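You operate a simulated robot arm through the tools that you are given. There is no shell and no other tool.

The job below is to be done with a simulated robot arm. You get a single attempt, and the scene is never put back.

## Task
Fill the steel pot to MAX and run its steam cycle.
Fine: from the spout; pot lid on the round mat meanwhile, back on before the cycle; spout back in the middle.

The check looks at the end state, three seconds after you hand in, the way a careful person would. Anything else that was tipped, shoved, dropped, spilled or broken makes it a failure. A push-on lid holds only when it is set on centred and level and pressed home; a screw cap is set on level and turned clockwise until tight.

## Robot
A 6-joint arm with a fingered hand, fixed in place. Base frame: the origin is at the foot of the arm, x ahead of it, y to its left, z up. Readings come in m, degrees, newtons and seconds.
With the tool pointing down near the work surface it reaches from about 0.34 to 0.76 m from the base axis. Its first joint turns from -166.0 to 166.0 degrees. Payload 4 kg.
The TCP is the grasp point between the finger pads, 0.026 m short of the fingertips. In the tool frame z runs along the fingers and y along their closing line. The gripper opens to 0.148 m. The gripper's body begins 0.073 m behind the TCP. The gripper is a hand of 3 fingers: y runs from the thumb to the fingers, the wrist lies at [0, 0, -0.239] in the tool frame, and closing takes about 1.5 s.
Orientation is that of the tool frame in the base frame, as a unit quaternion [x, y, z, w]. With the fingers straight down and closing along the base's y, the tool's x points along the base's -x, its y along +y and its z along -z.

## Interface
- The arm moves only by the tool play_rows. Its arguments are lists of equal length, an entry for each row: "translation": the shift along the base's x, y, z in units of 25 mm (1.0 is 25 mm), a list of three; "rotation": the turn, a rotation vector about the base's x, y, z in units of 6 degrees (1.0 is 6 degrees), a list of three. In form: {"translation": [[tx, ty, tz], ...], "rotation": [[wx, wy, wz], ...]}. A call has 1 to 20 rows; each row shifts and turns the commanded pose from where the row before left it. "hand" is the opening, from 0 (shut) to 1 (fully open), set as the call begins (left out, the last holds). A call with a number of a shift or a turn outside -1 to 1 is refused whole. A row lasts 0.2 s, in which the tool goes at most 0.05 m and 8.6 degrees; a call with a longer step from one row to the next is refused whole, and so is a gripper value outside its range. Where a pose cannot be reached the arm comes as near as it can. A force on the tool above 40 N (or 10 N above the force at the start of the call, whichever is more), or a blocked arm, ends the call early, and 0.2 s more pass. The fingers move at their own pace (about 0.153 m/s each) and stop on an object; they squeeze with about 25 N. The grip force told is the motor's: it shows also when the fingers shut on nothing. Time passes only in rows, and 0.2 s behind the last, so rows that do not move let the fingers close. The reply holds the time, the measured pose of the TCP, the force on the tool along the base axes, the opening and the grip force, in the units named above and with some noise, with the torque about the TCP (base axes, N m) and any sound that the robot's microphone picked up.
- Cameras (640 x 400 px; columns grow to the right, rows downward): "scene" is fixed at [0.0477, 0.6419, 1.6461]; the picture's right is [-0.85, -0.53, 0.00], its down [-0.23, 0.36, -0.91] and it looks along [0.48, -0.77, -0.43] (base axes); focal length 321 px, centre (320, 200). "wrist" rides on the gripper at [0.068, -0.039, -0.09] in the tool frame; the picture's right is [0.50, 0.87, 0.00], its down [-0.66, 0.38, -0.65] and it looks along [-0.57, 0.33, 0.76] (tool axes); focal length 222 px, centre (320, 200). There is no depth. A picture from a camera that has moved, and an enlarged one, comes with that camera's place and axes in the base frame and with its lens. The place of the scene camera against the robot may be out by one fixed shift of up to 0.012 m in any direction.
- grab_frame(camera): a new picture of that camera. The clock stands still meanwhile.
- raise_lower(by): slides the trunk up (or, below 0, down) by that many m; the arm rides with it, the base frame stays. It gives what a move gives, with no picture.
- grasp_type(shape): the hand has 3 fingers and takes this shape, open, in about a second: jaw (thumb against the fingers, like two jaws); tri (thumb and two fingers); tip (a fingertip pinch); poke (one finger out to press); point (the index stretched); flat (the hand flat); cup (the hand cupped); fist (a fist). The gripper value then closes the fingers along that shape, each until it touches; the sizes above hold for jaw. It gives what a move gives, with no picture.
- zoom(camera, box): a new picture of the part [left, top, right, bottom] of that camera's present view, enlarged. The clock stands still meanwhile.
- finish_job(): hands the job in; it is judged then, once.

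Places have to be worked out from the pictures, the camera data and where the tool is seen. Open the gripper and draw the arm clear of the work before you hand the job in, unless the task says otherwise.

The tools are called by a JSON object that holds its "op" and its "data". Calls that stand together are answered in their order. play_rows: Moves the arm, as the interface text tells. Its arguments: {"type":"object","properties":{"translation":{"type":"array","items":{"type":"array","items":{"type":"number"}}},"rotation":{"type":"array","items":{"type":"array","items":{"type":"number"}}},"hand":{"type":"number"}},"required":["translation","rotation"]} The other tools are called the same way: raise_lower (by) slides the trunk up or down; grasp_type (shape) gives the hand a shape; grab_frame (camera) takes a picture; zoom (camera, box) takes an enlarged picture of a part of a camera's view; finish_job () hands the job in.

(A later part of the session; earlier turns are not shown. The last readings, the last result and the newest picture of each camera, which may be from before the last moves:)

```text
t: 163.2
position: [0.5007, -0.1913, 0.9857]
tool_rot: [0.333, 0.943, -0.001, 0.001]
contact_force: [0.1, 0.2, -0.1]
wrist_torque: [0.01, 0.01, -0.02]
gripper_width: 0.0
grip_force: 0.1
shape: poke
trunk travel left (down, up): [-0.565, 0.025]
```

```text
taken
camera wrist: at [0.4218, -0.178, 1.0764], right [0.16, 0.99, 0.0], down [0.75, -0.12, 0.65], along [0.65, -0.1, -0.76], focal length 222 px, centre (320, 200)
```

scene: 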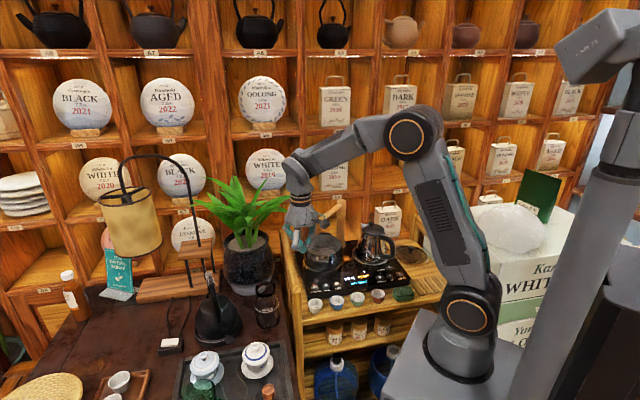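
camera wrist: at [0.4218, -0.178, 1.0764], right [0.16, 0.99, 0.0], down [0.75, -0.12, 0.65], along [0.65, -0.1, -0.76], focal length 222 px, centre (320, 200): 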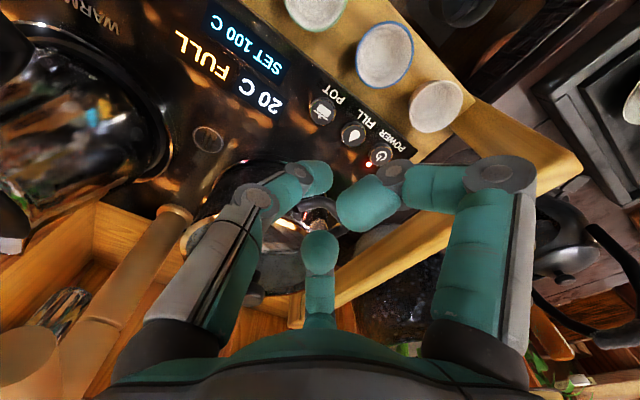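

A bit more rotation is needed to bring the pot clear of the thumb.

{"op": "play_rows", "data": {"translation": [[0, 0, 0], [0, 0, 0], [0, 0, 0], [0, 0, 0], [0, 0, 0], [0, 0, 0]], "rotation": [[0, 0, 1], [0, 0, 1], [0, 0, 1], [0, 0, 1], [0, 0, 1], [0, 0, 0]]}}

{"op": "grab_frame", "data": {"camera": "wrist"}}

{"op": "zoom", "data": {"camera": "wrist", "box": [60, 120, 260, 280]}}

```text
t: 164.6
position: [0.5012, -0.1896, 0.9866]
tool_rot: [0.078, 0.997, -0.001, 0.0]
contact_force: [0.2, -0.4, 0.2]
wrist_torque: [-0.01, -0.01, 0.01]
gripper_width: 0.0001
grip_force: 0.1
shape: poke
trunk travel left (down, up): [-0.565, 0.025]
```

```text
taken
camera wrist: at [0.4263, -0.2178, 1.0766], right [-0.36, 0.93, 0.0], down [0.71, 0.27, 0.65], along [0.61, 0.23, -0.76], focal length 222 px, centre (320, 200)
```

wrist: 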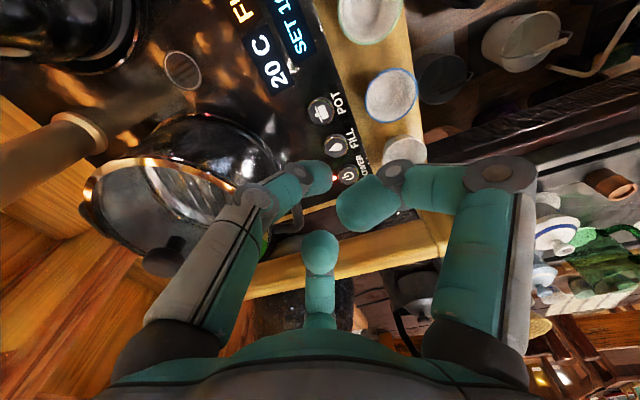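

```text
2.50 times, centred on (160, 200) of wrist
camera zoom: at [0.4263, -0.2178, 1.0766], right [-0.36, 0.93, 0.0], down [0.71, 0.27, 0.65], along [0.61, 0.23, -0.76], focal length 555 px, centre (720, 200)
```

zoom: 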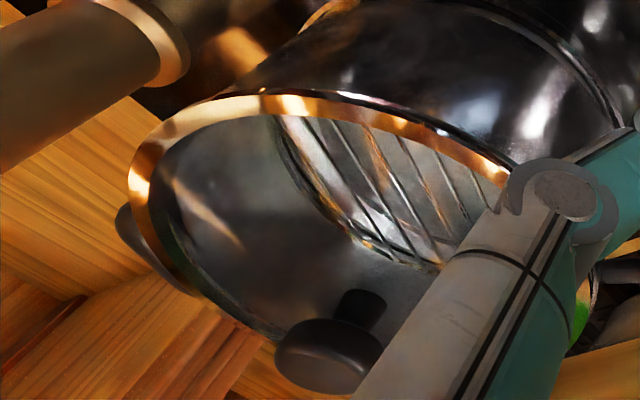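

I zoom in on the near edge of the ring where a dark line is visible.

{"op": "zoom", "data": {"camera": "wrist", "box": [100, 145, 160, 185]}}

{"op": "zoom", "data": {"camera": "wrist", "box": [160, 145, 230, 190]}}

```text
10.00 times, centred on (130, 165) of wrist
camera zoom: at [0.4263, -0.2178, 1.0766], right [-0.36, 0.93, 0.0], down [0.71, 0.27, 0.65], along [0.61, 0.23, -0.76], focal length 2221 px, centre (2220, 550)
```

zoom: 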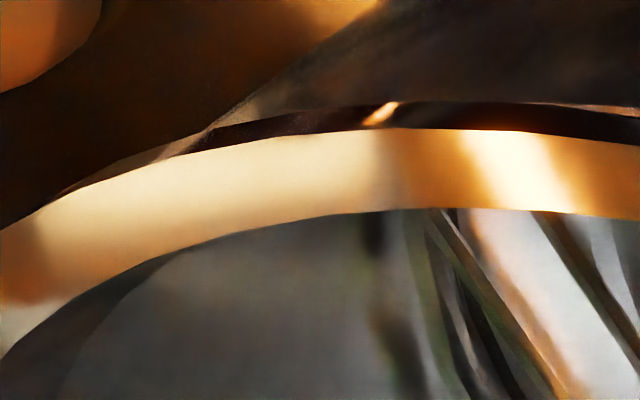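

```text
8.89 times, centred on (195, 168) of wrist
camera zoom: at [0.4263, -0.2178, 1.0766], right [-0.36, 0.93, 0.0], down [0.71, 0.27, 0.65], along [0.61, 0.23, -0.76], focal length 1974 px, centre (1431, 489)
```

zoom: 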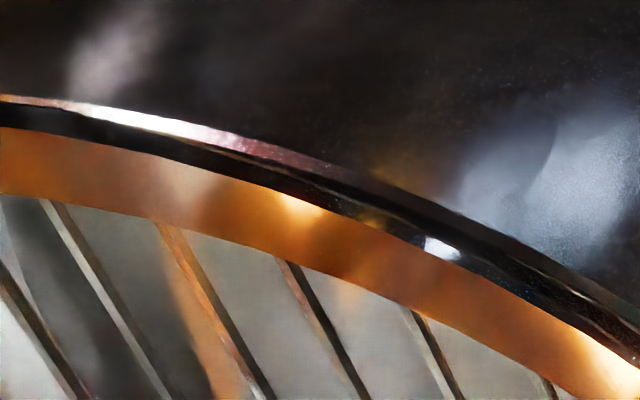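

From this low view the ring shows a small gap on the front side, and comparing viewpoints the lid appears about 4 mm too far toward the back. I will centre it better: first I rise, turn so two fingers sit behind the knob, and return to the jaw shape.

{"op": "play_rows", "data": {"translation": [[0, 0, 0.9], [0, 0, 0.9], [0, 0, 0.9], [0, 0, 0.9], [0, 0, 0.9], [0, 0, 0], [0, 0, 0], [0, 0, 0], [0, 0, 0], [0, 0, 0], [0, 0, 0], [0, 0, 0], [0, 0, 0], [0, 0, 0], [0, 0, 0], [0, 0, 0], [0, 0, 0], [0, 0, 0], [0, 0, 0], [0, 0, 0]], "rotation": [[0, 0, -1], [0, 0, -1], [0, 0, -1], [0, 0, -1], [0, 0, -1], [0, 0, -1], [0, 0, -1], [0, 0, -1], [0, 0, -1], [0, 0, -1], [0, 0, -1], [0, 0, -1], [0, 0, -1], [0, 0, -1], [0, 0, -1], [0, 0, -1], [0, 0, -1], [0, 0, -1], [0, 0, -1], [0, 0, -1]]}}

{"op": "grasp_type", "data": {"shape": "jaw"}}

{"op": "play_rows", "data": {"translation": [[0.6, -0.45, 0], [0.6, -0.45, 0], [0.6, -0.45, 0], [0.6, -0.45, 0], [0.6, -0.45, 0], [0.6, -0.45, 0], [0.6, -0.45, 0], [0.6, -0.45, 0], [0, 0, 0]], "rotation": [[0, 0, -0.7], [0, 0, -0.7], [0, 0, 0], [0, 0, 0], [0, 0, 0], [0, 0, 0], [0, 0, 0], [0, 0, 0], [0, 0, 0]], "hand": 0.5}}

{"op": "zoom", "data": {"camera": "wrist", "box": [220, 10, 420, 220]}}

```text
t: 168.8
position: [0.5004, -0.1896, 1.0989]
tool_rot: [0.903, 0.429, -0.002, 0.0]
contact_force: [0.0, -0.4, 0.1]
wrist_torque: [-0.01, 0.0, 0.02]
gripper_width: 0.0
grip_force: 0.0
shape: poke
trunk travel left (down, up): [-0.565, 0.025]
```

```text
t: 169.7
position: [0.5005, -0.19, 1.0981]
tool_rot: [0.903, 0.43, -0.001, 0.0]
contact_force: [-1.1, -0.7, 0.5]
wrist_torque: [-0.02, 0.04, 0.0]
gripper_width: 0.1479
grip_force: 0.1
shape: jaw
trunk travel left (down, up): [-0.565, 0.025]
```

```text
t: 171.7
position: [0.6213, -0.2807, 1.0987]
tool_rot: [0.932, 0.362, 0.0, -0.001]
contact_force: [0.9, 0.0, -0.6]
wrist_torque: [0.04, 0.01, 0.01]
gripper_width: 0.0745
grip_force: 0.1
shape: jaw
trunk travel left (down, up): [-0.565, 0.025]
```

```text
1.90 times, centred on (320, 115) of wrist
camera zoom: at [0.6432, -0.2055, 1.1894], right [0.95, -0.3, 0.0], down [-0.23, -0.72, 0.65], along [-0.2, -0.62, -0.76], focal length 423 px, centre (320, 362)
```

zoom: 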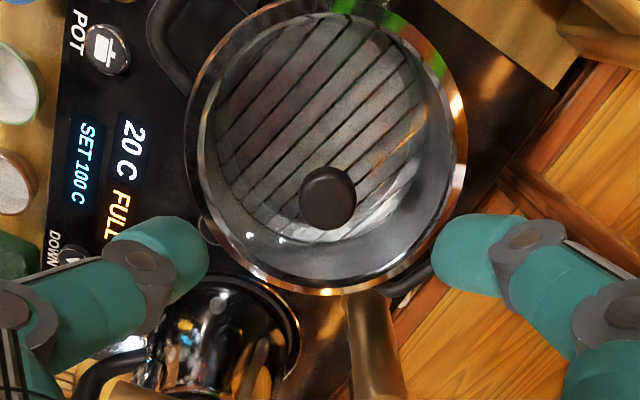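

I zoom in on the ring edges from overhead to see where the pot rim shows.

{"op": "zoom", "data": {"camera": "wrist", "box": [240, 60, 290, 100]}}

{"op": "zoom", "data": {"camera": "wrist", "box": [350, 90, 405, 145]}}

{"op": "zoom", "data": {"camera": "wrist", "box": [260, 110, 370, 175]}}

{"op": "zoom", "data": {"camera": "wrist", "box": [250, 0, 390, 60]}}

```text
10.00 times, centred on (265, 80) of wrist
camera zoom: at [0.6432, -0.2055, 1.1894], right [0.95, -0.3, 0.0], down [-0.23, -0.72, 0.65], along [-0.2, -0.62, -0.76], focal length 2221 px, centre (870, 1400)
```

zoom: 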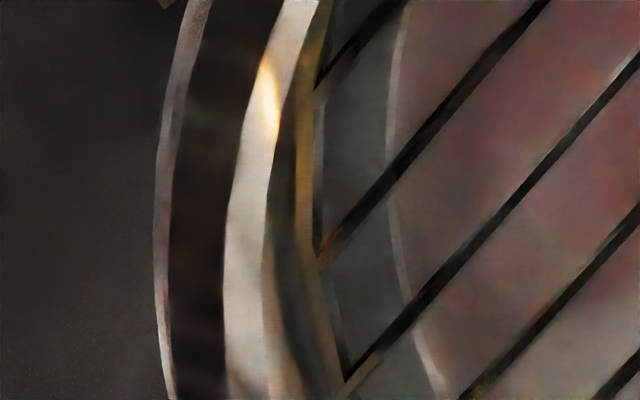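

```text
7.27 times, centred on (378, 118) of wrist
camera zoom: at [0.6432, -0.2055, 1.1894], right [0.95, -0.3, 0.0], down [-0.23, -0.72, 0.65], along [-0.2, -0.62, -0.76], focal length 1615 px, centre (-98, 800)
```

zoom: 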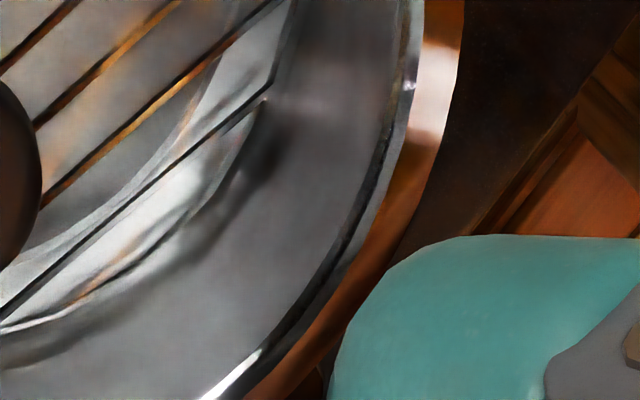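

```text
5.82 times, centred on (315, 142) of wrist
camera zoom: at [0.6432, -0.2055, 1.1894], right [0.95, -0.3, 0.0], down [-0.23, -0.72, 0.65], along [-0.2, -0.62, -0.76], focal length 1292 px, centre (349, 534)
```

zoom: 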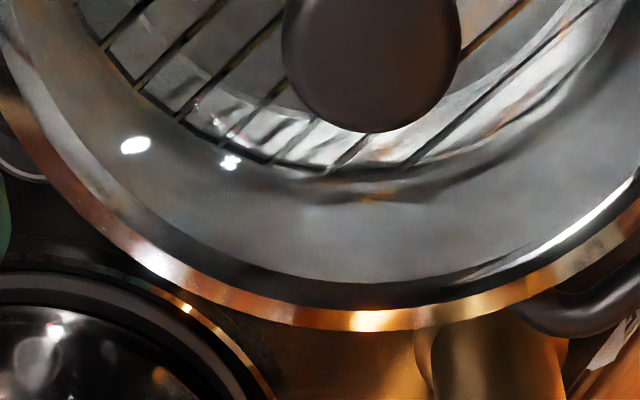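

```text
4.57 times, centred on (320, 30) of wrist
camera zoom: at [0.6432, -0.2055, 1.1894], right [0.95, -0.3, 0.0], down [-0.23, -0.72, 0.65], along [-0.2, -0.62, -0.76], focal length 1015 px, centre (320, 977)
```

zoom: 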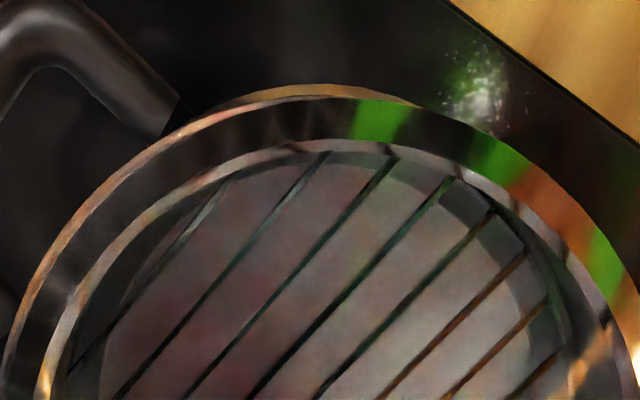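

The zooms show the pot rim exposed about 3 mm at the front and left edges only, so the lid is about 4 mm too far back. I'll cage the knob loosely, with two fingers behind it, and nudge the lid forward.

{"op": "play_rows", "data": {"translation": [[0.05, 0, 0], [0.05, 0, 0], [0, 0, 0], [0, 0, -0.8], [0, 0, -0.8], [0, 0, -0.8], [0, 0, -0.8], [0, 0, -0.8], [0, 0, -0.6], [0, 0, 0]], "rotation": [[0, 0, -1], [0, 0, -1], [0, 0, -1], [0, 0, 0], [0, 0, 0], [0, 0, 0], [0, 0, 0], [0, 0, 0], [0, 0, 0], [0, 0, 0]], "hand": 0.4}}

{"op": "zoom", "data": {"camera": "wrist", "box": [220, 100, 420, 250]}}

{"op": "zoom", "data": {"camera": "scene", "box": [300, 220, 350, 270]}}

```text
t: 173.9
position: [0.6212, -0.2783, 0.9829]
tool_rot: [0.977, 0.212, 0.0, -0.001]
contact_force: [0.1, 0.0, -0.9]
wrist_torque: [-0.01, -0.01, 0.01]
gripper_width: 0.0597
grip_force: 0.0
shape: jaw
trunk travel left (down, up): [-0.565, 0.025]
```

```text
2.67 times, centred on (320, 175) of wrist
camera zoom: at [0.6665, -0.2159, 1.0738], right [0.81, -0.58, 0.0], down [-0.44, -0.62, 0.65], along [-0.38, -0.53, -0.76], focal length 592 px, centre (320, 267)
```

zoom: 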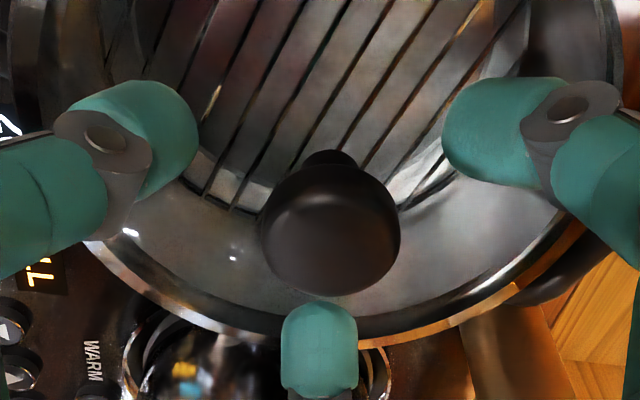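

```text
8.00 times, centred on (325, 245) of scene
camera zoom: at [0.0477, 0.6419, 1.6461], right [-0.85, -0.53, 0.0], down [-0.23, 0.36, -0.91], along [0.48, -0.77, -0.43], focal length 2570 px, centre (280, -160)
```

zoom: 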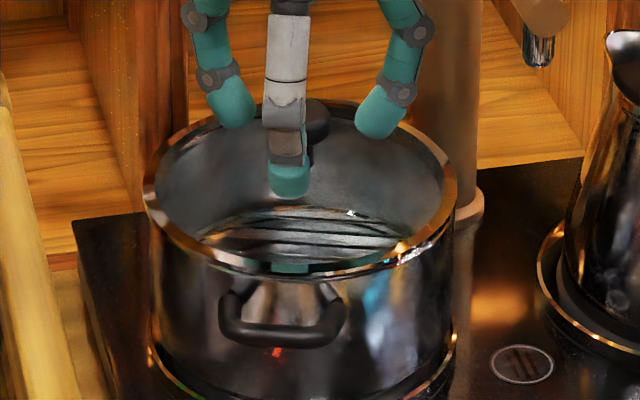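

The knob is inside the cage, about 2 mm off-axis. I narrow the cage to just around the knob head.

{"op": "play_rows", "data": {"translation": [[0, 0, -0.1], [0, 0, 0], [0, 0, 0]], "rotation": [[0, 0, 0], [0, 0, 0], [0, 0, 0]], "hand": 0.27}}

{"op": "zoom", "data": {"camera": "wrist", "box": [220, 100, 420, 250]}}

```text
t: 174.7
position: [0.6223, -0.279, 0.9803]
tool_rot: [0.977, 0.213, 0.0, -0.001]
contact_force: [-0.4, -0.6, 0.9]
wrist_torque: [0.01, -0.01, 0.0]
gripper_width: 0.0405
grip_force: 0.0
shape: jaw
trunk travel left (down, up): [-0.565, 0.025]
```

```text
2.67 times, centred on (320, 175) of wrist
camera zoom: at [0.6666, -0.2161, 1.0711], right [0.81, -0.58, 0.0], down [-0.44, -0.62, 0.65], along [-0.38, -0.53, -0.76], focal length 592 px, centre (320, 267)
```

zoom: 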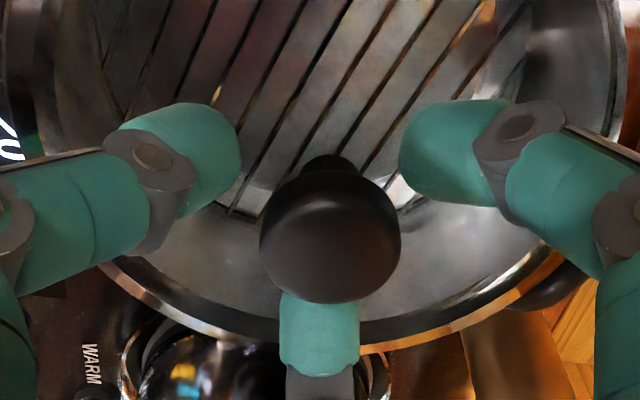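

Cage is close to the knob. I nudge 5 mm forward (toward azimuth 114°) in small steps and look.

{"op": "play_rows", "data": {"translation": [[-0.027, 0.061, 0], [-0.027, 0.061, 0], [-0.027, 0.061, 0], [0, 0, 0]], "rotation": [[0, 0, 0], [0, 0, 0], [0, 0, 0], [0, 0, 0]]}}

{"op": "zoom", "data": {"camera": "wrist", "box": [220, 100, 420, 250]}}

{"op": "zoom", "data": {"camera": "scene", "box": [310, 205, 370, 255]}}

```text
t: 175.7
position: [0.6213, -0.2743, 0.9806]
tool_rot: [0.977, 0.212, -0.001, 0.0]
contact_force: [-0.2, 0.1, -0.4]
wrist_torque: [0.0, -0.02, 0.03]
gripper_width: 0.0404
grip_force: 0.1
shape: jaw
trunk travel left (down, up): [-0.565, 0.025]
```

```text
2.67 times, centred on (320, 175) of wrist
camera zoom: at [0.6647, -0.2119, 1.0714], right [0.81, -0.58, 0.0], down [-0.44, -0.62, 0.65], along [-0.38, -0.53, -0.76], focal length 592 px, centre (320, 267)
```

zoom: 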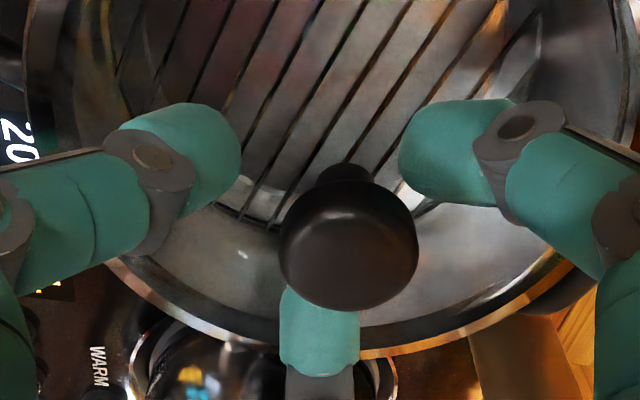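

```text
8.00 times, centred on (340, 230) of scene
camera zoom: at [0.0477, 0.6419, 1.6461], right [-0.85, -0.53, 0.0], down [-0.23, 0.36, -0.91], along [0.48, -0.77, -0.43], focal length 2570 px, centre (160, -40)
```

zoom: 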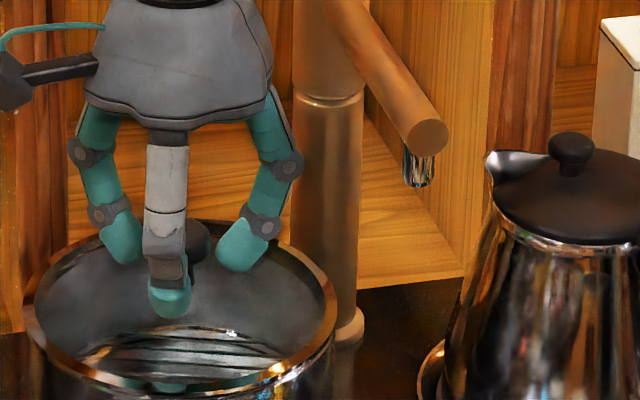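

The knob has not been touched yet. I continue in the same direction.

{"op": "play_rows", "data": {"translation": [[-0.027, 0.061, 0], [-0.027, 0.061, 0], [-0.027, 0.061, 0], [0, 0, 0]], "rotation": [[0, 0, 0], [0, 0, 0], [0, 0, 0], [0, 0, 0]]}}

{"op": "zoom", "data": {"camera": "wrist", "box": [220, 100, 420, 250]}}

{"op": "zoom", "data": {"camera": "scene", "box": [310, 205, 370, 255]}}

```text
t: 176.7
position: [0.6187, -0.2702, 0.9801]
tool_rot: [0.977, 0.212, 0.0, -0.001]
contact_force: [0.8, -0.2, 0.0]
wrist_torque: [0.02, -0.01, 0.01]
gripper_width: 0.0403
grip_force: 0.0
shape: jaw
trunk travel left (down, up): [-0.565, 0.025]
```

```text
2.67 times, centred on (320, 175) of wrist
camera zoom: at [0.6626, -0.2075, 1.0715], right [0.81, -0.58, 0.0], down [-0.44, -0.62, 0.65], along [-0.38, -0.53, -0.76], focal length 592 px, centre (320, 267)
```

zoom: 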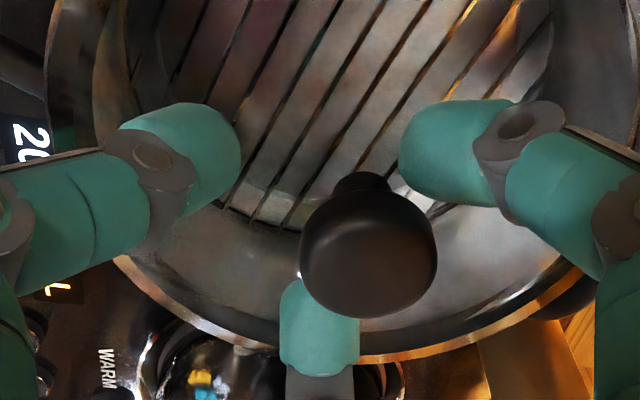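

```text
8.00 times, centred on (340, 230) of scene
camera zoom: at [0.0477, 0.6419, 1.6461], right [-0.85, -0.53, 0.0], down [-0.23, 0.36, -0.91], along [0.48, -0.77, -0.43], focal length 2570 px, centre (160, -40)
```

zoom: 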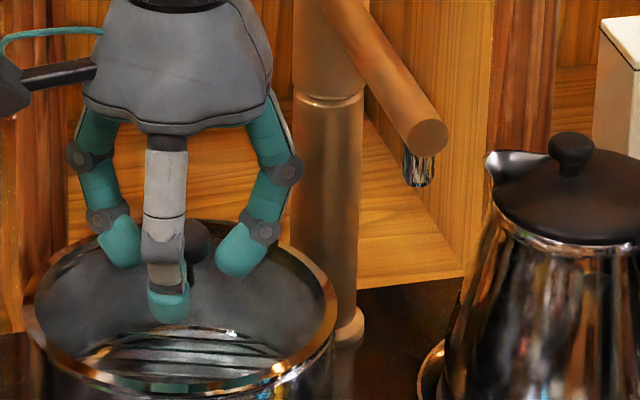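

Almost touching. I continue two more small steps.

{"op": "play_rows", "data": {"translation": [[-0.027, 0.061, 0], [-0.027, 0.061, 0], [0, 0, 0]], "rotation": [[0, 0, 0], [0, 0, 0], [0, 0, 0]]}}

{"op": "zoom", "data": {"camera": "wrist", "box": [220, 100, 420, 250]}}

{"op": "zoom", "data": {"camera": "scene", "box": [310, 205, 370, 255]}}

```text
t: 177.5
position: [0.6179, -0.2665, 0.9806]
tool_rot: [0.977, 0.211, -0.001, -0.001]
contact_force: [-0.4, -0.2, -0.2]
wrist_torque: [0.02, 0.02, 0.04]
gripper_width: 0.0406
grip_force: 0.0
shape: jaw
trunk travel left (down, up): [-0.565, 0.025]
```

```text
2.67 times, centred on (320, 175) of wrist
camera zoom: at [0.6614, -0.2043, 1.0717], right [0.81, -0.58, 0.0], down [-0.44, -0.62, 0.65], along [-0.38, -0.53, -0.76], focal length 592 px, centre (320, 267)
```

zoom: 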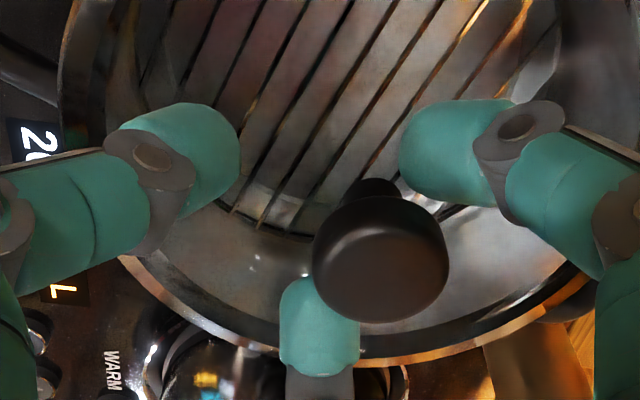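

```text
8.00 times, centred on (340, 230) of scene
camera zoom: at [0.0477, 0.6419, 1.6461], right [-0.85, -0.53, 0.0], down [-0.23, 0.36, -0.91], along [0.48, -0.77, -0.43], focal length 2570 px, centre (160, -40)
```

zoom: 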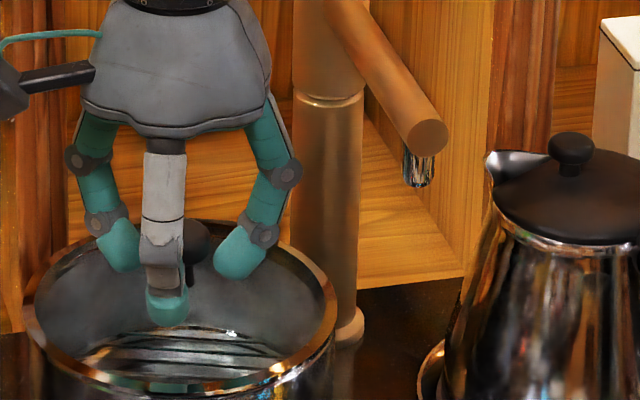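

Still no contact, apparently the tips are below the head and will meet the stem. I continue carefully.

{"op": "play_rows", "data": {"translation": [[-0.027, 0.061, 0], [-0.027, 0.061, 0], [0, 0, 0]], "rotation": [[0, 0, 0], [0, 0, 0], [0, 0, 0]]}}

{"op": "zoom", "data": {"camera": "wrist", "box": [220, 100, 420, 250]}}

{"op": "zoom", "data": {"camera": "scene", "box": [310, 205, 370, 255]}}

```text
t: 178.3
position: [0.6166, -0.2641, 0.9811]
tool_rot: [0.977, 0.212, -0.001, -0.001]
contact_force: [-0.5, 0.0, 0.0]
wrist_torque: [-0.01, 0.0, 0.01]
gripper_width: 0.0403
grip_force: 0.1
shape: jaw
trunk travel left (down, up): [-0.565, 0.025]
```

```text
2.67 times, centred on (320, 175) of wrist
camera zoom: at [0.6599, -0.2015, 1.0716], right [0.81, -0.58, 0.0], down [-0.44, -0.62, 0.65], along [-0.38, -0.53, -0.76], focal length 592 px, centre (320, 267)
```

zoom: 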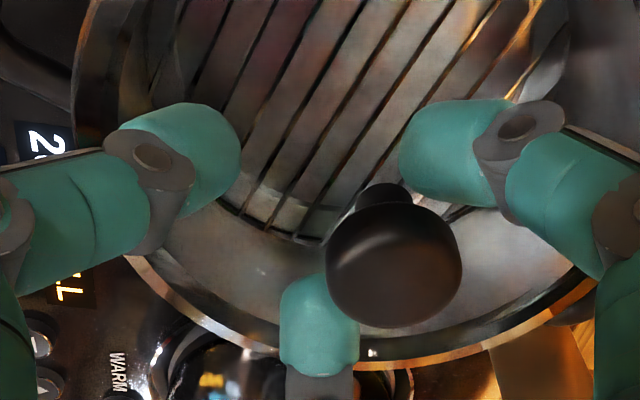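

```text
8.00 times, centred on (340, 230) of scene
camera zoom: at [0.0477, 0.6419, 1.6461], right [-0.85, -0.53, 0.0], down [-0.23, 0.36, -0.91], along [0.48, -0.77, -0.43], focal length 2570 px, centre (160, -40)
```

zoom: 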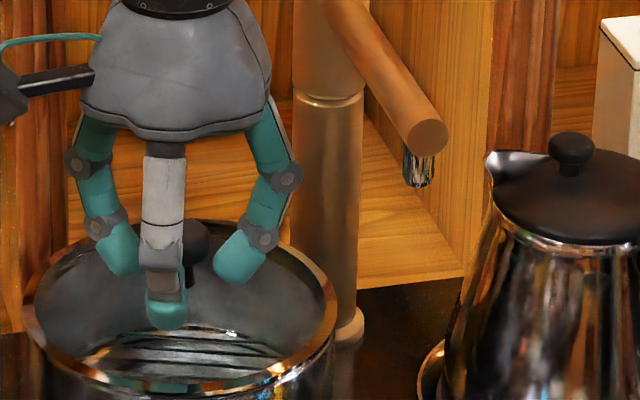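

The knob would slip between the two fingers, so I change tactics: rise, turn so that a single finger sits directly behind the knob, and push with that.

{"op": "play_rows", "data": {"translation": [[0, 0, 0.7], [0, 0, 0.7], [0.128, -0.31, 0], [0.128, -0.31, 0], [0, 0, 0], [0, 0, 0], [0, 0, 0], [0, 0, 0], [0, 0, 0], [0, 0, 0], [0, 0, 0], [0, 0, 0], [0, 0, 0]], "rotation": [[0, 0, 0], [0, 0, 0], [0, 0, 0.99], [0, 0, 0.99], [0, 0, 0.99], [0, 0, 0.99], [0, 0, 0.99], [0, 0, 0.99], [0, 0, 0.99], [0, 0, 0.99], [0, 0, 0.99], [0, 0, 0.99], [0, 0, 0]], "hand": 0.4}}

{"op": "zoom", "data": {"camera": "wrist", "box": [220, 70, 420, 220]}}

{"op": "zoom", "data": {"camera": "scene", "box": [310, 205, 370, 255]}}

```text
t: 181.1
position: [0.6218, -0.2797, 1.0165]
tool_rot: [0.743, 0.67, -0.001, 0.0]
contact_force: [0.2, -0.3, -0.5]
wrist_torque: [0.0, 0.01, -0.01]
gripper_width: 0.0585
grip_force: 0.0
shape: jaw
trunk travel left (down, up): [-0.565, 0.025]
```

```text
2.67 times, centred on (320, 145) of wrist
camera zoom: at [0.5893, -0.2094, 1.1067], right [0.91, 0.41, 0.0], down [0.31, -0.69, 0.65], along [0.26, -0.6, -0.76], focal length 592 px, centre (320, 347)
```

zoom: 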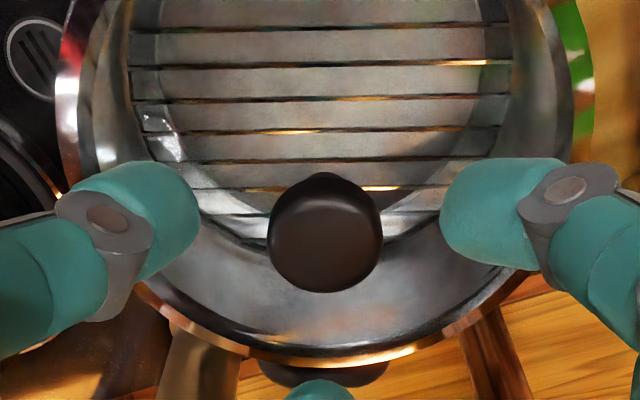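

```text
8.00 times, centred on (340, 230) of scene
camera zoom: at [0.0477, 0.6419, 1.6461], right [-0.85, -0.53, 0.0], down [-0.23, 0.36, -0.91], along [0.48, -0.77, -0.43], focal length 2570 px, centre (160, -40)
```

zoom: 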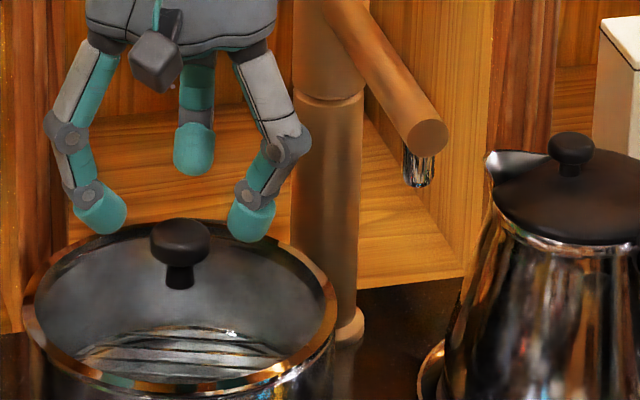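

The finger now stands directly behind the knob. I descend with a narrower cage.

{"op": "play_rows", "data": {"translation": [[0, 0, 0], [0, 0, 0], [0, 0, -0.7], [0, 0, -0.7], [0, 0, 0]], "rotation": [[0, 0, 0], [0, 0, 0], [0, 0, 0], [0, 0, 0], [0, 0, 0]], "hand": 0.3}}

{"op": "zoom", "data": {"camera": "wrist", "box": [220, 100, 420, 250]}}

{"op": "zoom", "data": {"camera": "scene", "box": [310, 205, 370, 255]}}

```text
t: 182.3
position: [0.6226, -0.2788, 0.9804]
tool_rot: [0.744, 0.668, -0.002, -0.001]
contact_force: [-0.1, 0.5, 0.0]
wrist_torque: [0.01, -0.03, 0.01]
gripper_width: 0.0446
grip_force: 0.0
shape: jaw
trunk travel left (down, up): [-0.565, 0.025]
```

```text
2.67 times, centred on (320, 175) of wrist
camera zoom: at [0.5893, -0.2092, 1.0711], right [0.91, 0.41, 0.0], down [0.31, -0.69, 0.65], along [0.26, -0.6, -0.76], focal length 592 px, centre (320, 267)
```

zoom: 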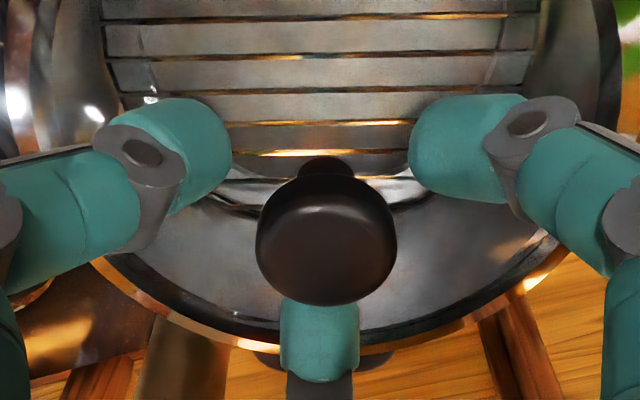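

```text
8.00 times, centred on (340, 230) of scene
camera zoom: at [0.0477, 0.6419, 1.6461], right [-0.85, -0.53, 0.0], down [-0.23, 0.36, -0.91], along [0.48, -0.77, -0.43], focal length 2570 px, centre (160, -40)
```

zoom: 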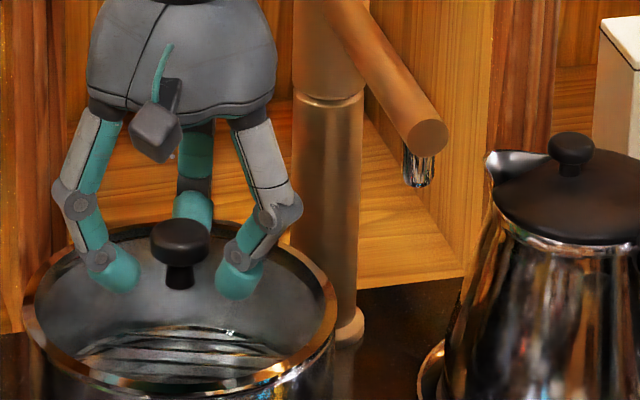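

Now I push forward 5 mm in small steps and compare the knob's place in the scene picture (currently at column 180, row 242).

{"op": "play_rows", "data": {"translation": [[-0.027, 0.061, 0], [-0.027, 0.061, 0], [-0.027, 0.061, 0], [0, 0, 0]], "rotation": [[0, 0, 0], [0, 0, 0], [0, 0, 0], [0, 0, 0]]}}

{"op": "zoom", "data": {"camera": "wrist", "box": [220, 100, 420, 250]}}

{"op": "zoom", "data": {"camera": "scene", "box": [310, 205, 370, 255]}}

```text
t: 183.3
position: [0.6205, -0.2748, 0.9813]
tool_rot: [0.744, 0.668, -0.001, 0.0]
contact_force: [0.1, 0.2, 0.5]
wrist_torque: [-0.02, 0.01, 0.0]
gripper_width: 0.0447
grip_force: 0.1
shape: jaw
trunk travel left (down, up): [-0.565, 0.025]
```

```text
2.67 times, centred on (320, 175) of wrist
camera zoom: at [0.5874, -0.2045, 1.0715], right [0.91, 0.4, 0.0], down [0.31, -0.69, 0.65], along [0.26, -0.6, -0.76], focal length 592 px, centre (320, 267)
```

zoom: 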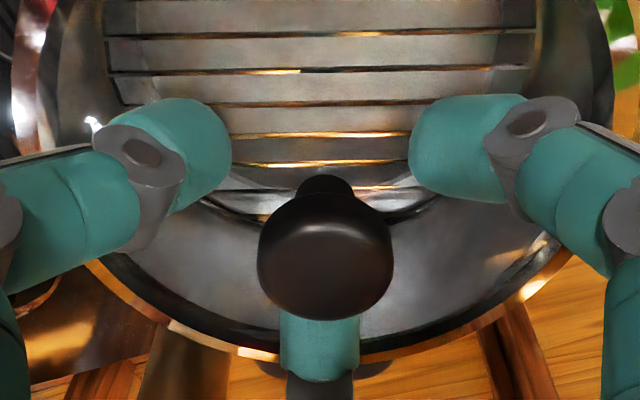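

```text
8.00 times, centred on (340, 230) of scene
camera zoom: at [0.0477, 0.6419, 1.6461], right [-0.85, -0.53, 0.0], down [-0.23, 0.36, -0.91], along [0.48, -0.77, -0.43], focal length 2570 px, centre (160, -40)
```

zoom: 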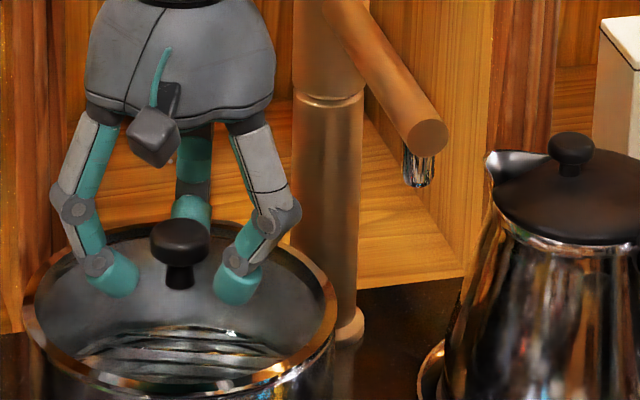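

No contact yet; continue in 3 mm increments.

{"op": "play_rows", "data": {"translation": [[-0.027, 0.061, 0], [-0.027, 0.061, 0], [0, 0, 0]], "rotation": [[0, 0, 0], [0, 0, 0], [0, 0, 0]]}}

{"op": "zoom", "data": {"camera": "scene", "box": [310, 205, 370, 255]}}

{"op": "play_rows", "data": {"translation": [[-0.027, 0.061, 0], [0, 0, 0]], "rotation": [[0, 0, 0], [0, 0, 0]]}}

{"op": "zoom", "data": {"camera": "scene", "box": [310, 205, 370, 255]}}

{"op": "zoom", "data": {"camera": "wrist", "box": [220, 100, 420, 250]}}

```text
t: 184.1
position: [0.6192, -0.2723, 0.9806]
tool_rot: [0.744, 0.669, -0.001, 0.0]
contact_force: [0.7, -0.1, -0.6]
wrist_torque: [-0.01, 0.0, 0.01]
gripper_width: 0.0447
grip_force: 0.1
shape: jaw
trunk travel left (down, up): [-0.565, 0.025]
```

```text
8.00 times, centred on (340, 230) of scene
camera zoom: at [0.0477, 0.6419, 1.6461], right [-0.85, -0.53, 0.0], down [-0.23, 0.36, -0.91], along [0.48, -0.77, -0.43], focal length 2570 px, centre (160, -40)
```

zoom: 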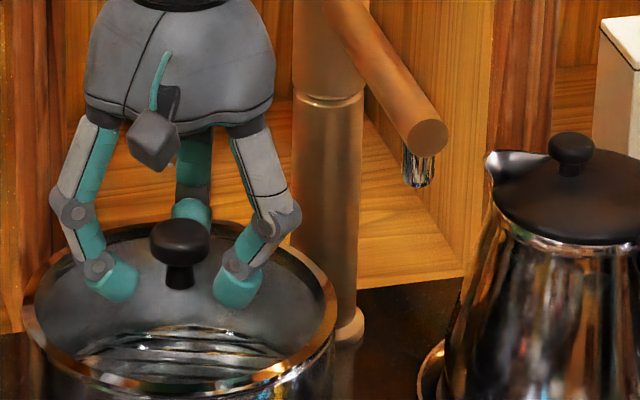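

```text
t: 184.7
position: [0.6184, -0.2705, 0.9807]
tool_rot: [0.744, 0.668, -0.001, -0.001]
contact_force: [0.5, -1.5, -0.7]
wrist_torque: [-0.02, 0.0, 0.02]
gripper_width: 0.0447
grip_force: 0.0
shape: jaw
trunk travel left (down, up): [-0.565, 0.025]
```

```text
8.00 times, centred on (340, 230) of scene
camera zoom: at [0.0477, 0.6419, 1.6461], right [-0.85, -0.53, 0.0], down [-0.23, 0.36, -0.91], along [0.48, -0.77, -0.43], focal length 2570 px, centre (160, -40)
```

zoom: 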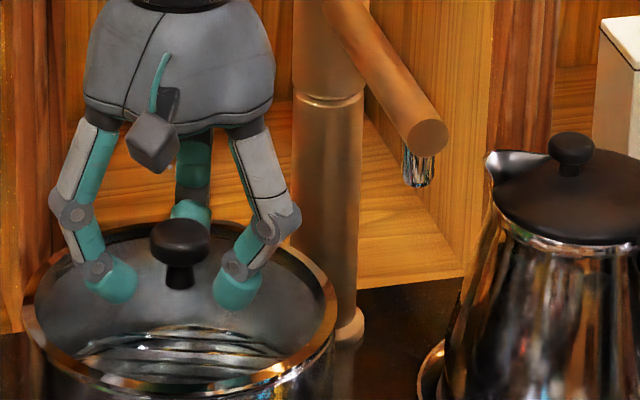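

```text
2.67 times, centred on (320, 175) of wrist
camera zoom: at [0.5852, -0.2002, 1.0714], right [0.91, 0.41, 0.0], down [0.31, -0.69, 0.65], along [0.26, -0.6, -0.76], focal length 592 px, centre (320, 267)
```

zoom: 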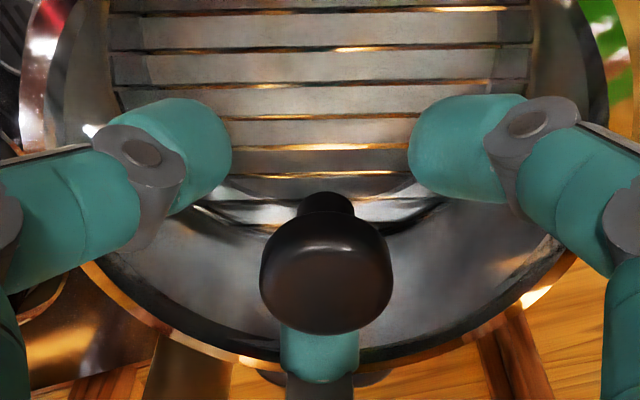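

A slight reaction appears (-1.5 N in y), so contact is starting. I push on in single steps.

{"op": "play_rows", "data": {"translation": [[-0.027, 0.061, 0], [0, 0, 0]], "rotation": [[0, 0, 0], [0, 0, 0]]}}

{"op": "zoom", "data": {"camera": "scene", "box": [310, 205, 370, 255]}}

{"op": "play_rows", "data": {"translation": [[-0.027, 0.061, 0], [0, 0, 0]], "rotation": [[0, 0, 0], [0, 0, 0]]}}

{"op": "zoom", "data": {"camera": "scene", "box": [310, 205, 370, 255]}}

{"op": "zoom", "data": {"camera": "wrist", "box": [220, 100, 420, 250]}}

```text
t: 185.3
position: [0.6177, -0.2695, 0.9819]
tool_rot: [0.743, 0.669, -0.001, -0.001]
contact_force: [0.3, -1.3, 0.6]
wrist_torque: [-0.01, 0.0, -0.05]
gripper_width: 0.0453
grip_force: 0.1
shape: jaw
trunk travel left (down, up): [-0.565, 0.025]
```

```text
8.00 times, centred on (340, 230) of scene
camera zoom: at [0.0477, 0.6419, 1.6461], right [-0.85, -0.53, 0.0], down [-0.23, 0.36, -0.91], along [0.48, -0.77, -0.43], focal length 2570 px, centre (160, -40)
```

zoom: 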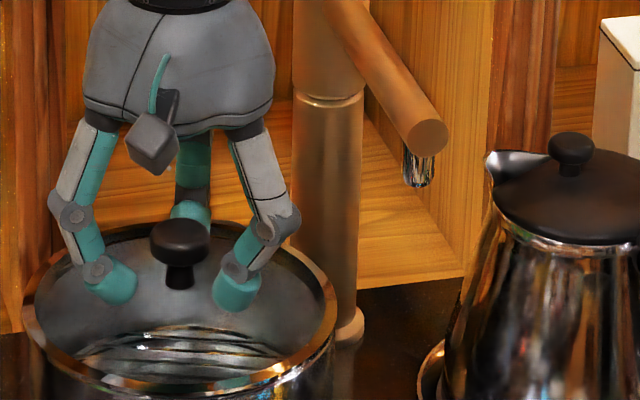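

```text
t: 185.9
position: [0.6175, -0.2678, 0.9807]
tool_rot: [0.744, 0.669, -0.001, 0.0]
contact_force: [1.7, -2.0, 0.5]
wrist_torque: [-0.07, 0.0, -0.04]
gripper_width: 0.0456
grip_force: 0.0
shape: jaw
trunk travel left (down, up): [-0.565, 0.025]
```

```text
8.00 times, centred on (340, 230) of scene
camera zoom: at [0.0477, 0.6419, 1.6461], right [-0.85, -0.53, 0.0], down [-0.23, 0.36, -0.91], along [0.48, -0.77, -0.43], focal length 2570 px, centre (160, -40)
```

zoom: 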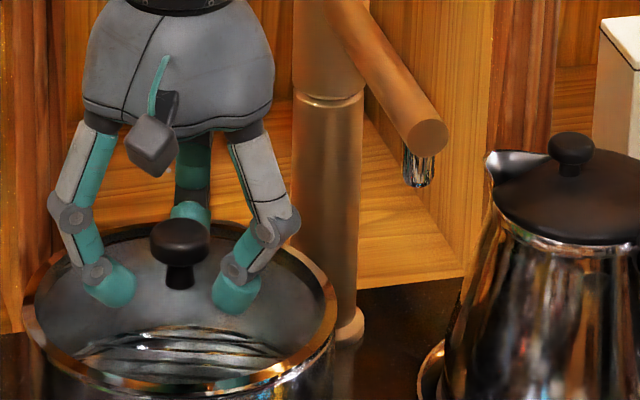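

```text
2.67 times, centred on (320, 175) of wrist
camera zoom: at [0.5838, -0.1972, 1.0715], right [0.91, 0.41, 0.0], down [0.31, -0.69, 0.65], along [0.26, -0.6, -0.76], focal length 592 px, centre (320, 267)
```

zoom: 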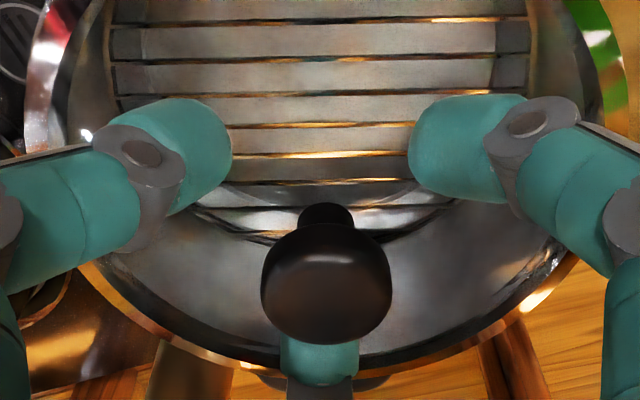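

The lid resists with about 2 N and does not move. I push slightly harder to see whether it is held in its seat.

{"op": "play_rows", "data": {"translation": [[-0.027, 0.061, 0], [-0.027, 0.061, 0], [0, 0, 0]], "rotation": [[0, 0, 0], [0, 0, 0], [0, 0, 0]]}}

{"op": "zoom", "data": {"camera": "scene", "box": [310, 205, 370, 255]}}

{"op": "zoom", "data": {"camera": "scene", "box": [300, 220, 350, 270]}}

```text
t: 186.7
position: [0.6153, -0.2659, 0.981]
tool_rot: [0.744, 0.668, -0.001, 0.0]
contact_force: [0.1, -0.4, -1.0]
wrist_torque: [0.02, 0.01, -0.01]
gripper_width: 0.0449
grip_force: 0.1
shape: jaw
trunk travel left (down, up): [-0.565, 0.025]
heard: snap
```

```text
8.00 times, centred on (340, 230) of scene
camera zoom: at [0.0477, 0.6419, 1.6461], right [-0.85, -0.53, 0.0], down [-0.23, 0.36, -0.91], along [0.48, -0.77, -0.43], focal length 2570 px, centre (160, -40)
```

zoom: 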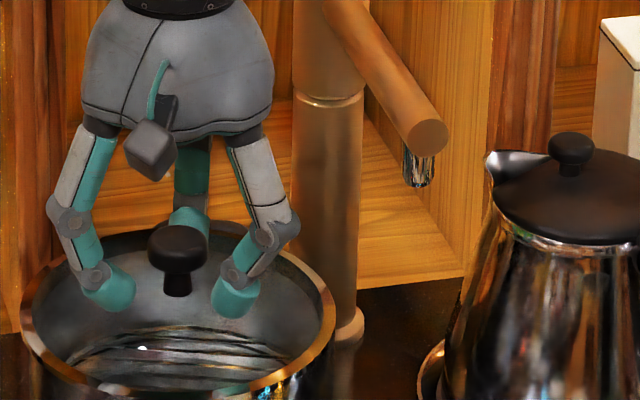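

```text
8.00 times, centred on (325, 245) of scene
camera zoom: at [0.0477, 0.6419, 1.6461], right [-0.85, -0.53, 0.0], down [-0.23, 0.36, -0.91], along [0.48, -0.77, -0.43], focal length 2570 px, centre (280, -160)
```

zoom: 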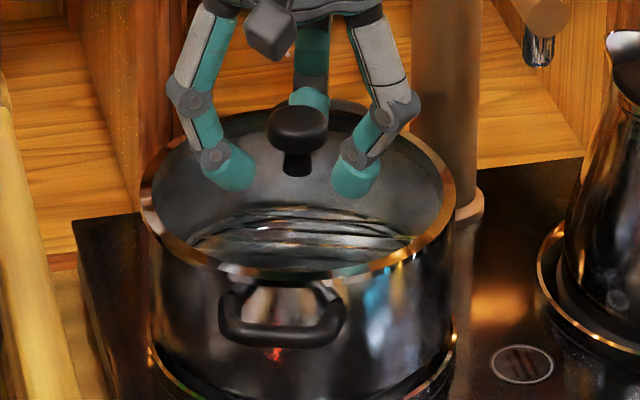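

Another snap: the lid had been held, and it has now shifted forward about 9 mm. So it must be reseated properly. I rise and take the same overhead view as before to measure its offset from the pot rim.

{"op": "play_rows", "data": {"translation": [[0.027, -0.061, 0], [0.027, -0.061, 0], [0, 0, 0.6], [0, 0, 0.8], [0.1, -0.25, 0.8], [0.1, -0.2, 0.8], [0, 0, 0.8], [0, 0, 0.9], [0, 0, 0]], "rotation": [[0, 0, 0], [0, 0, 0], [0, 0, 0], [0, 0, -1], [0, 0, -1], [0, 0, -1], [0, 0, -1], [0, 0, -1], [0, 0, 0]], "hand": 0.5}}

{"op": "play_rows", "data": {"translation": [[0, 0, 0], [0, 0, 0], [0, 0, 0]], "rotation": [[0, 0, -1], [0, 0, -0.93], [0, 0, 0]]}}

{"op": "zoom", "data": {"camera": "wrist", "box": [220, 10, 420, 220]}}

{"op": "zoom", "data": {"camera": "scene", "box": [300, 220, 350, 270]}}

```text
t: 188.7
position: [0.6217, -0.28, 1.099]
tool_rot: [0.892, 0.452, -0.002, -0.001]
contact_force: [-0.4, -0.5, -0.2]
wrist_torque: [-0.02, 0.01, 0.01]
gripper_width: 0.0734
grip_force: 0.0
shape: jaw
trunk travel left (down, up): [-0.565, 0.025]
heard: snap
```

```text
t: 189.5
position: [0.6236, -0.2791, 1.099]
tool_rot: [0.933, 0.361, -0.002, -0.001]
contact_force: [-0.5, 0.7, -0.1]
wrist_torque: [0.0, 0.0, 0.0]
gripper_width: 0.0736
grip_force: 0.1
shape: jaw
trunk travel left (down, up): [-0.565, 0.025]
```

```text
1.90 times, centred on (320, 115) of wrist
camera zoom: at [0.6441, -0.2057, 1.1892], right [0.95, -0.3, 0.0], down [-0.23, -0.72, 0.65], along [-0.2, -0.62, -0.76], focal length 423 px, centre (320, 362)
```

zoom: 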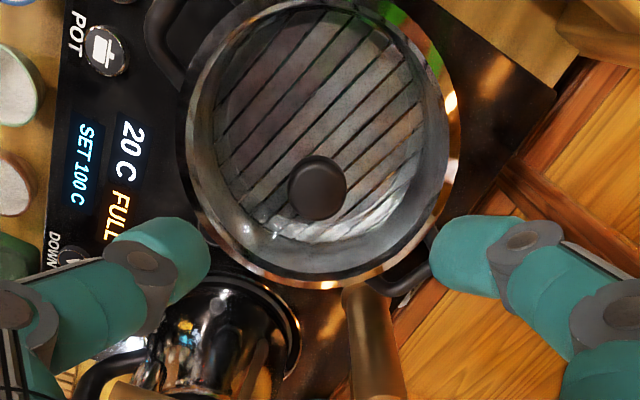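

```text
8.00 times, centred on (325, 245) of scene
camera zoom: at [0.0477, 0.6419, 1.6461], right [-0.85, -0.53, 0.0], down [-0.23, 0.36, -0.91], along [0.48, -0.77, -0.43], focal length 2570 px, centre (280, -160)
```

zoom: 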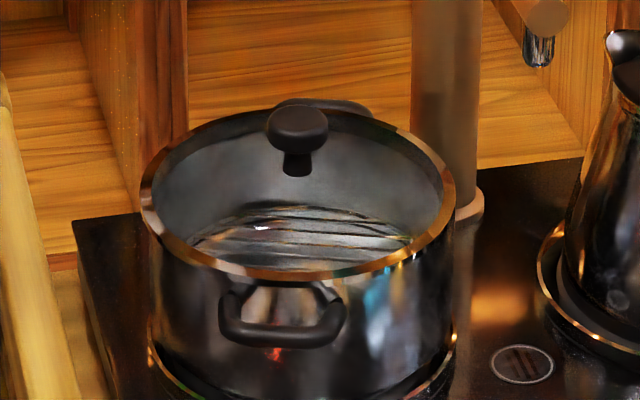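

It snapped in again at the new position, so I must check how centred it is. I zoom in on the ring edges again.

{"op": "zoom", "data": {"camera": "wrist", "box": [250, 0, 390, 60]}}

{"op": "zoom", "data": {"camera": "wrist", "box": [260, 110, 370, 175]}}

{"op": "zoom", "data": {"camera": "wrist", "box": [240, 60, 290, 100]}}

{"op": "zoom", "data": {"camera": "wrist", "box": [350, 60, 405, 115]}}

```text
4.57 times, centred on (320, 30) of wrist
camera zoom: at [0.6441, -0.2057, 1.1892], right [0.95, -0.3, 0.0], down [-0.23, -0.72, 0.65], along [-0.2, -0.62, -0.76], focal length 1015 px, centre (320, 977)
```

zoom: 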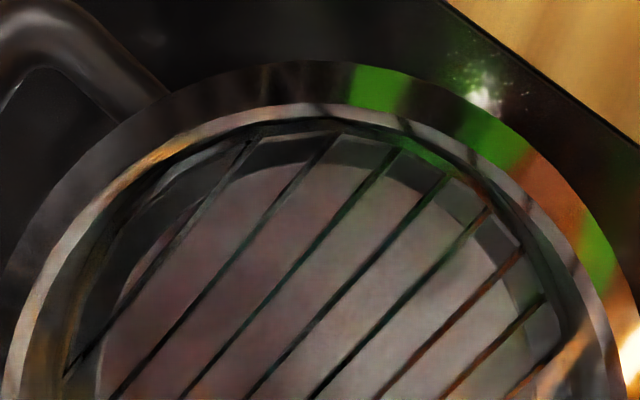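

```text
5.82 times, centred on (315, 142) of wrist
camera zoom: at [0.6441, -0.2057, 1.1892], right [0.95, -0.3, 0.0], down [-0.23, -0.72, 0.65], along [-0.2, -0.62, -0.76], focal length 1292 px, centre (349, 534)
```

zoom: 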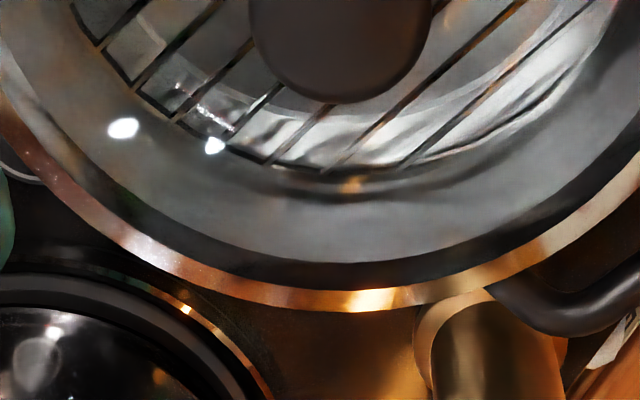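

```text
10.00 times, centred on (265, 80) of wrist
camera zoom: at [0.6441, -0.2057, 1.1892], right [0.95, -0.3, 0.0], down [-0.23, -0.72, 0.65], along [-0.2, -0.62, -0.76], focal length 2221 px, centre (870, 1400)
```

zoom: 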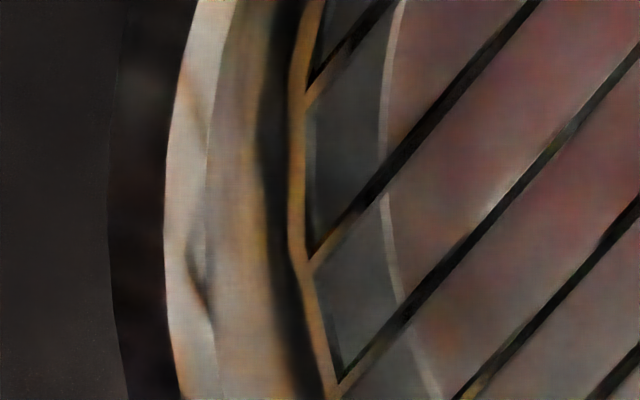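

```text
7.27 times, centred on (378, 88) of wrist
camera zoom: at [0.6441, -0.2057, 1.1892], right [0.95, -0.3, 0.0], down [-0.23, -0.72, 0.65], along [-0.2, -0.62, -0.76], focal length 1615 px, centre (-98, 1018)
```

zoom: 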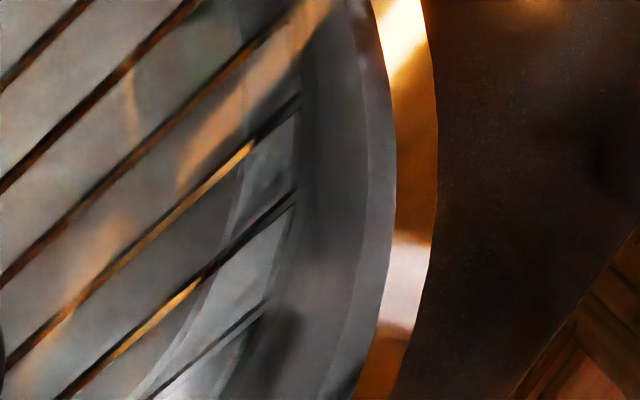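

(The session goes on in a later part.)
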